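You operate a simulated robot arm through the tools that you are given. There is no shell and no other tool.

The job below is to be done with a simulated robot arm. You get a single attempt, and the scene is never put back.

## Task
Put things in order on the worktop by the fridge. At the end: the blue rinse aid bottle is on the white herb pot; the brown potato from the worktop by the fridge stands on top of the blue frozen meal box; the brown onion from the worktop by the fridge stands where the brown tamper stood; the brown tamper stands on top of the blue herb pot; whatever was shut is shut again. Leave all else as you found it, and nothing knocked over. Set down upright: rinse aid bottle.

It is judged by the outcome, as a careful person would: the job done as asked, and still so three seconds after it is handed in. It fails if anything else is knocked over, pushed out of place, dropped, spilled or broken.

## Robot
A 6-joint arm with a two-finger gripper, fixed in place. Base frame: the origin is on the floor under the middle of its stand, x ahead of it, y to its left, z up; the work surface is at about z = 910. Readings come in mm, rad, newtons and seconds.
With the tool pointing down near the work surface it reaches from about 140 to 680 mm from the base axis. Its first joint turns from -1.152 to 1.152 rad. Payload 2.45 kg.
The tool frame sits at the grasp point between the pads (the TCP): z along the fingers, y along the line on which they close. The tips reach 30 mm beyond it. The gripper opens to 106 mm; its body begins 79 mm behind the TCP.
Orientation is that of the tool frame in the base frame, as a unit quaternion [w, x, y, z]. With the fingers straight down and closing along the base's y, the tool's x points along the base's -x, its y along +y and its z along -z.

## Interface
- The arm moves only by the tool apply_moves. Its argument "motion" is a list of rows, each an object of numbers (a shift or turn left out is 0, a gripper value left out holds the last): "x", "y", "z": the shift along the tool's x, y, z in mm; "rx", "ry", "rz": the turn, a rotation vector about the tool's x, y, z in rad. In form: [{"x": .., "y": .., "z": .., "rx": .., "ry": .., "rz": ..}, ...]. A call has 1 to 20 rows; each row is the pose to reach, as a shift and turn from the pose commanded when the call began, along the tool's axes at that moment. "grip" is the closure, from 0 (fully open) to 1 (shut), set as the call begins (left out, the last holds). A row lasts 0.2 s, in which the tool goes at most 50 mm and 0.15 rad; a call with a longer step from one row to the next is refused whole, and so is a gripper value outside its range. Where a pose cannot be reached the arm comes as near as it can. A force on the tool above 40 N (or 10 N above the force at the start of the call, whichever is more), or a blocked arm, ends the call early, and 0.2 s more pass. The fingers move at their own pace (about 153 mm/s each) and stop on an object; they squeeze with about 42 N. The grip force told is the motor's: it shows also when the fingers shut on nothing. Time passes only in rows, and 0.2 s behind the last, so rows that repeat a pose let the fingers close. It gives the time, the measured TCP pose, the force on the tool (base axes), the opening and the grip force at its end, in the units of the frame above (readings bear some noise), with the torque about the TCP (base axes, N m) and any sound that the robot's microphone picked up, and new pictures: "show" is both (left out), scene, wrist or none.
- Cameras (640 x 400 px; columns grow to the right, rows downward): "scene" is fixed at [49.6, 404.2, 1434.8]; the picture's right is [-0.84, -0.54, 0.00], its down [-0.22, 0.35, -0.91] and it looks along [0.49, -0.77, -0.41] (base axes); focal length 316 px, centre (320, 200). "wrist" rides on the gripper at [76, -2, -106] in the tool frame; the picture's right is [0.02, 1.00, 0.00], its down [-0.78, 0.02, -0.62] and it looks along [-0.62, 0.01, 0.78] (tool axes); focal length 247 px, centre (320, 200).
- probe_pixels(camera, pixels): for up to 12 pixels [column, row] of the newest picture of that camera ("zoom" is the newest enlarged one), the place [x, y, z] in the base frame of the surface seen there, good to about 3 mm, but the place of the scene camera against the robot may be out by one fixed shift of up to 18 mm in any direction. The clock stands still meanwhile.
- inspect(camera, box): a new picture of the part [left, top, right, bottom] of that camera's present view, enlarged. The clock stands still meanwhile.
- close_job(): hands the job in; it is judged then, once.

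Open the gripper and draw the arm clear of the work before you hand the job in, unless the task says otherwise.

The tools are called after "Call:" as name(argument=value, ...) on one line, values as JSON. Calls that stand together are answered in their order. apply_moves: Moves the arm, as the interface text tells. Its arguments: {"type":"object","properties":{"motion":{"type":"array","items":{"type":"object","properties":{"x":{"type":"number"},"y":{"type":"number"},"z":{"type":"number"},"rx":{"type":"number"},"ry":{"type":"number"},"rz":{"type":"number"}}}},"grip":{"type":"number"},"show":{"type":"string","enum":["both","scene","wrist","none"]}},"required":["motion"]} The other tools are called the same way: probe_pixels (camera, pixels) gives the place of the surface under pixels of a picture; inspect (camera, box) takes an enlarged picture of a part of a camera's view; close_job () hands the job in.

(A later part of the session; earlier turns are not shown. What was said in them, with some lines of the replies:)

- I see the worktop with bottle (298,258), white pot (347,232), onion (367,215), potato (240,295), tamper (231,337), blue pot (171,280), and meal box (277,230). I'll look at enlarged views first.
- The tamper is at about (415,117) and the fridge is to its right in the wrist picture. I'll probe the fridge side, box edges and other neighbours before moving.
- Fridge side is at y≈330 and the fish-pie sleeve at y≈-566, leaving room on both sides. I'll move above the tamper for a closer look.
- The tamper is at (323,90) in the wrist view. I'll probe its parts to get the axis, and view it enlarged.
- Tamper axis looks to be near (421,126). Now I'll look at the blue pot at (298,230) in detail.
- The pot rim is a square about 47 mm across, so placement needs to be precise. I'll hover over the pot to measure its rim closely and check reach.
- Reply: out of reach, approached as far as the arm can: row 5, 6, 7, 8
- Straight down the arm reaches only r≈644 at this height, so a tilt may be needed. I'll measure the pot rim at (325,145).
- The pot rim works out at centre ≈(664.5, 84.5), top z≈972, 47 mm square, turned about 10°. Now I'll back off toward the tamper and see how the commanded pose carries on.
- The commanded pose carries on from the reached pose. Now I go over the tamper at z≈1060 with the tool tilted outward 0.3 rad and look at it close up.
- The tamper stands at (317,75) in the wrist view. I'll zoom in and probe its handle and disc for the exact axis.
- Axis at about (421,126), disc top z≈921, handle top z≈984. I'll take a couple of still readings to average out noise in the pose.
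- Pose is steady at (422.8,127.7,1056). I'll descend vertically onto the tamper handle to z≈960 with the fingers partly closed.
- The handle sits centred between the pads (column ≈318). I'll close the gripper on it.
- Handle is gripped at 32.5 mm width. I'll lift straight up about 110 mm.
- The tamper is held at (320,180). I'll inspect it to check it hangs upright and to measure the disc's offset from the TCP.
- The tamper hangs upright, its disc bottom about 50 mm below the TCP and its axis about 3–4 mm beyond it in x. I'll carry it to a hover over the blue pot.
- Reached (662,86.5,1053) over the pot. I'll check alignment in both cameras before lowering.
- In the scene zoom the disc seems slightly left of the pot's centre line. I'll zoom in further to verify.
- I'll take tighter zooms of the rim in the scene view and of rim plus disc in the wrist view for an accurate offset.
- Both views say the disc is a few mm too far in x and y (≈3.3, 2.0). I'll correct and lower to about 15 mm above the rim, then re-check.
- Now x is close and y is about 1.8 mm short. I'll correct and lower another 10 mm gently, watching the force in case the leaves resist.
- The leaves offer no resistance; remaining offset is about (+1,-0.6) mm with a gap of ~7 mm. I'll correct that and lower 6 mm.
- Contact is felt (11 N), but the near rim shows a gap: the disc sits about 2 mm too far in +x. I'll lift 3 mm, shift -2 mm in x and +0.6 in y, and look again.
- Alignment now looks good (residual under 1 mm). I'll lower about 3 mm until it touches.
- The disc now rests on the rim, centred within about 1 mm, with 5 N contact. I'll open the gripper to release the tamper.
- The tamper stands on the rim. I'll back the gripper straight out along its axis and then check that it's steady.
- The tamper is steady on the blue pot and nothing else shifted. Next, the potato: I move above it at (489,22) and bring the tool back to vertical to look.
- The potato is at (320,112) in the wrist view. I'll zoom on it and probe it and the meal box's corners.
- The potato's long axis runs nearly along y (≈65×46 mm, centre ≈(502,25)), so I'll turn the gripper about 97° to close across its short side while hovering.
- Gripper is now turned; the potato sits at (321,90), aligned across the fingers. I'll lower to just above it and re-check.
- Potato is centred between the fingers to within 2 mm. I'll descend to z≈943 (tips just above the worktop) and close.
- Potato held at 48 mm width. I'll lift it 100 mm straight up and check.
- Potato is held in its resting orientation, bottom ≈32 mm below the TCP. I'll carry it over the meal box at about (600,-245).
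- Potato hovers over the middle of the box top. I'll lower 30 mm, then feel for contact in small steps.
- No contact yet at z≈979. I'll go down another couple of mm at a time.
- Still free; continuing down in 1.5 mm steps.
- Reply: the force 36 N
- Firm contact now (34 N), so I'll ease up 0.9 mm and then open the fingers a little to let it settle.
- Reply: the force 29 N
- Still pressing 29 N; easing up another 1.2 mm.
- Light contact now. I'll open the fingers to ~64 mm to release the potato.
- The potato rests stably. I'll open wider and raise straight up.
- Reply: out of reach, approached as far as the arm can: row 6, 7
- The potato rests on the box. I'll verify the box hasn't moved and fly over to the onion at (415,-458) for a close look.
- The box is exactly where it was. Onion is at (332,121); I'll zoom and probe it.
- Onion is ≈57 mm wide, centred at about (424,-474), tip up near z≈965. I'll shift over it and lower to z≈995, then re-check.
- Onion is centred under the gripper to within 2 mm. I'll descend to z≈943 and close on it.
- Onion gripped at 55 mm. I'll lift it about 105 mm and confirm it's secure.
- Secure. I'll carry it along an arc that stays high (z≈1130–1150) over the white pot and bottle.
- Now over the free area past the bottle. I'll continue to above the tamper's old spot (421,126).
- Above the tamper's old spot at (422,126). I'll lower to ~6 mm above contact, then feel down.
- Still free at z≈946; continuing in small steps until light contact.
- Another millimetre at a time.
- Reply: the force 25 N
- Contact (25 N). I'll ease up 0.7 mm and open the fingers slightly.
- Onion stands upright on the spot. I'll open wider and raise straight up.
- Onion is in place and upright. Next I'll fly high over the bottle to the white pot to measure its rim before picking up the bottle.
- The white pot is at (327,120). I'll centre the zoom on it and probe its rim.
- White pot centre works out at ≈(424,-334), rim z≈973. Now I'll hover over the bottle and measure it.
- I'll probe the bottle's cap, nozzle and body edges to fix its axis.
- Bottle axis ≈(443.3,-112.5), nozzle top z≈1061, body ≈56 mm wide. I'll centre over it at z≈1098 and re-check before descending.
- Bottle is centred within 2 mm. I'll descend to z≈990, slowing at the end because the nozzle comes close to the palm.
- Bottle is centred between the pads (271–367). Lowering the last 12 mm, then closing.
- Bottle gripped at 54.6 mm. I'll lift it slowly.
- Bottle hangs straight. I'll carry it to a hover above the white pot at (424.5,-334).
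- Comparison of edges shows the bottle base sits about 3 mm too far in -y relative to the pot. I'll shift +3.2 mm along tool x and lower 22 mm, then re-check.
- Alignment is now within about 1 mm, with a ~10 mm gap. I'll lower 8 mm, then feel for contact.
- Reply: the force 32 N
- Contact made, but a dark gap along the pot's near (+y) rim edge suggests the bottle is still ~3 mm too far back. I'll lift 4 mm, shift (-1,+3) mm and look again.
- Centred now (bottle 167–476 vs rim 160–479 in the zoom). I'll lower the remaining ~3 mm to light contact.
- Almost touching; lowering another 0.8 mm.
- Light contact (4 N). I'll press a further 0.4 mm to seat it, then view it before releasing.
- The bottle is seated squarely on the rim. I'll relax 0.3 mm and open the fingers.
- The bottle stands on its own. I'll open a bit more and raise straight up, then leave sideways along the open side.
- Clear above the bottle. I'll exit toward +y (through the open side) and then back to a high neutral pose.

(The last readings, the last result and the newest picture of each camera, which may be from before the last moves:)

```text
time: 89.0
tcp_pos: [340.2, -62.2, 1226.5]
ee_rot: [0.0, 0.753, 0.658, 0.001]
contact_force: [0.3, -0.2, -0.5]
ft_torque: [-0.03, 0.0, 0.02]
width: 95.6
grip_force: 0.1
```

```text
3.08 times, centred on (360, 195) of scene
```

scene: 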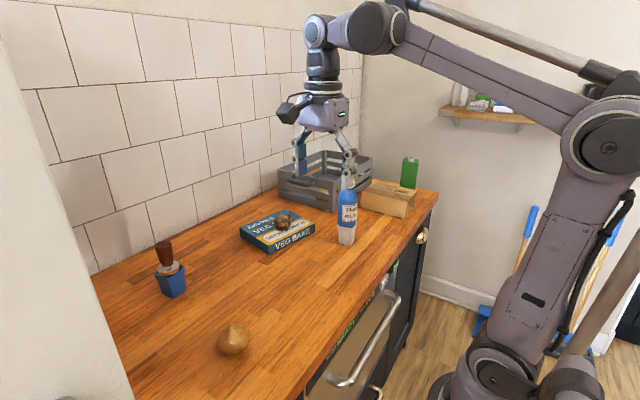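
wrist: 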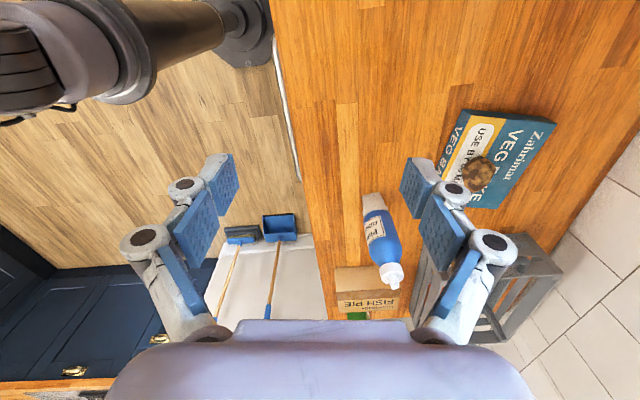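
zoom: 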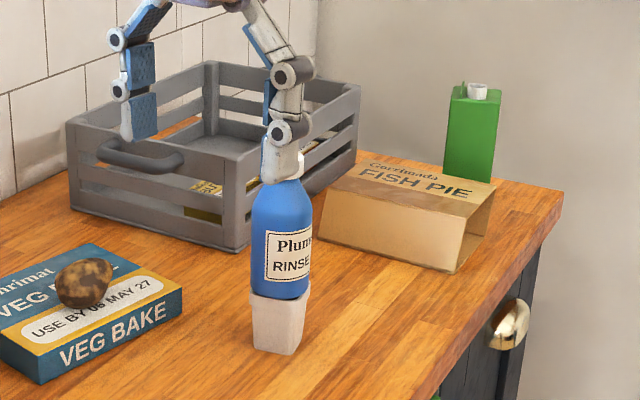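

Everything stands as asked: tamper on blue pot, potato on box, onion at the tamper's spot, bottle on white pot. I'll let a couple of seconds pass and check that nothing is drifting.

Call:
apply_moves(motion=[{"x": 0}, {"x": 0}, {"x": 0}, {"x": 0}, {"x": 0}, {"x": 0}, {"x": 0}, {"x": 0}, {"x": 0}, {"x": 0}, {"x": 0}, {"x": 0}], grip=0)

Call:
inspect(camera="scene", box=[138, 235, 202, 295])

Call:
inspect(camera="scene", box=[315, 165, 379, 245])

Call:
inspect(camera="scene", box=[180, 270, 290, 370])

```text
time: 91.6
tcp_pos: [339.5, -63.0, 1227.1]
ee_rot: [0.0, 0.752, 0.659, 0.0]
contact_force: [0.0, 0.6, -0.8]
ft_torque: [-0.01, 0.0, -0.01]
width: 106.0
grip_force: 0.0
```

scene: 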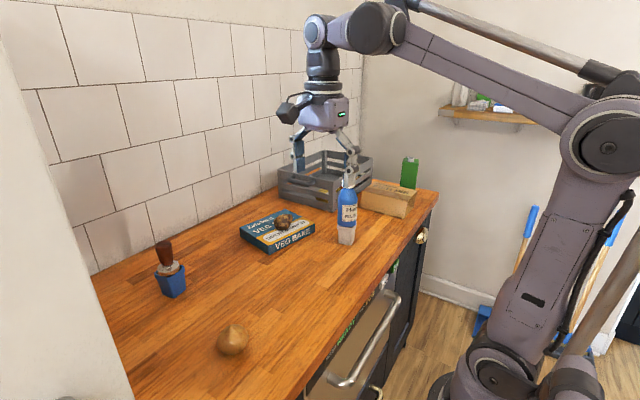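
wrist: 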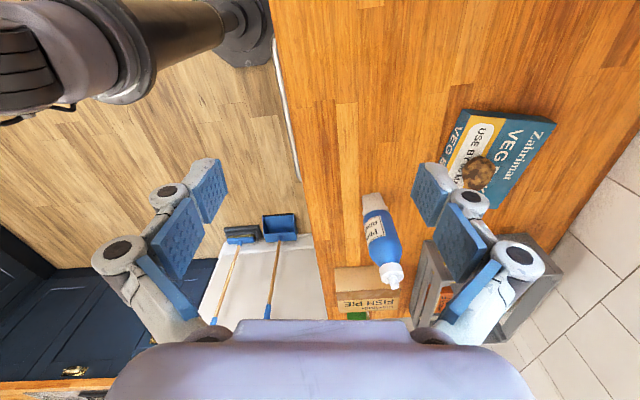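

```text
6.67 times, centred on (170, 265) of scene
```

zoom: 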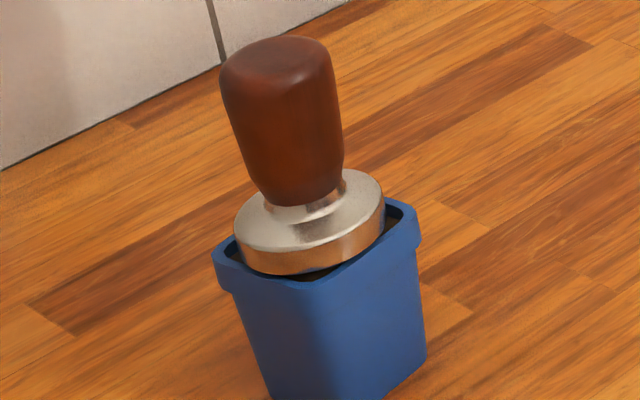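

```text
5.00 times, centred on (347, 205) of scene
```

zoom: 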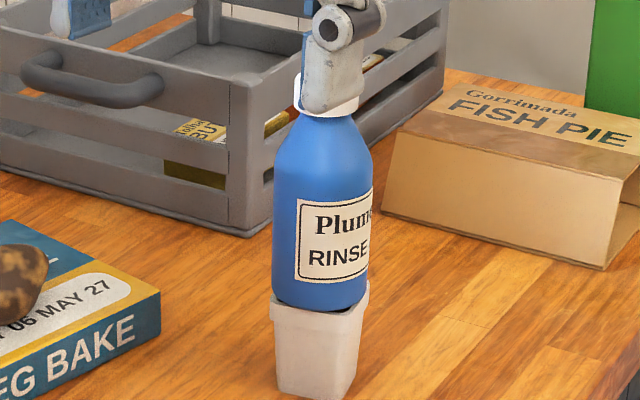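

```text
4.00 times, centred on (235, 320) of scene
```

zoom: 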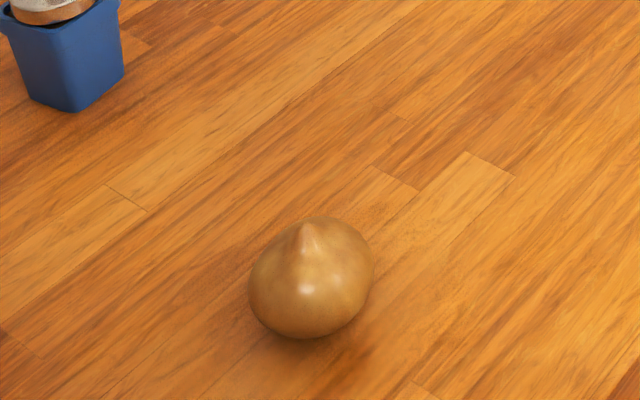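

The tamper, bottle, onion and potato look the same as before the wait, the gripper is open, and the arm is clear of the work. I'm handing the job in.

Call:
close_job()

```text
The job is handed in.
```

The job is finished and handed in. Before handing in I waited about two and a half seconds. The tamper, bottle, potato and onion stayed where I had put them.

- **Tamper:** it stands on the rim of the blue herb pot, centred to within a couple of millimetres. It overlaps the rim only slightly, so it is the least secure of the four.
- **Potato:** it rests near the middle of the blue frozen meal box, lying the way it lay on the worktop. The box did not move.
- **Onion:** it stands tip up where the tamper stood, matching that spot to within a few millimetres.
- **Rinse aid bottle:** it stands upright on the white herb pot. I had to lift and shift it once to centre it on the rim.

I opened nothing, so nothing needed shutting again. In the camera views nothing else was knocked over or pushed out of place. The gripper is open and the arm is clear of the worktop.
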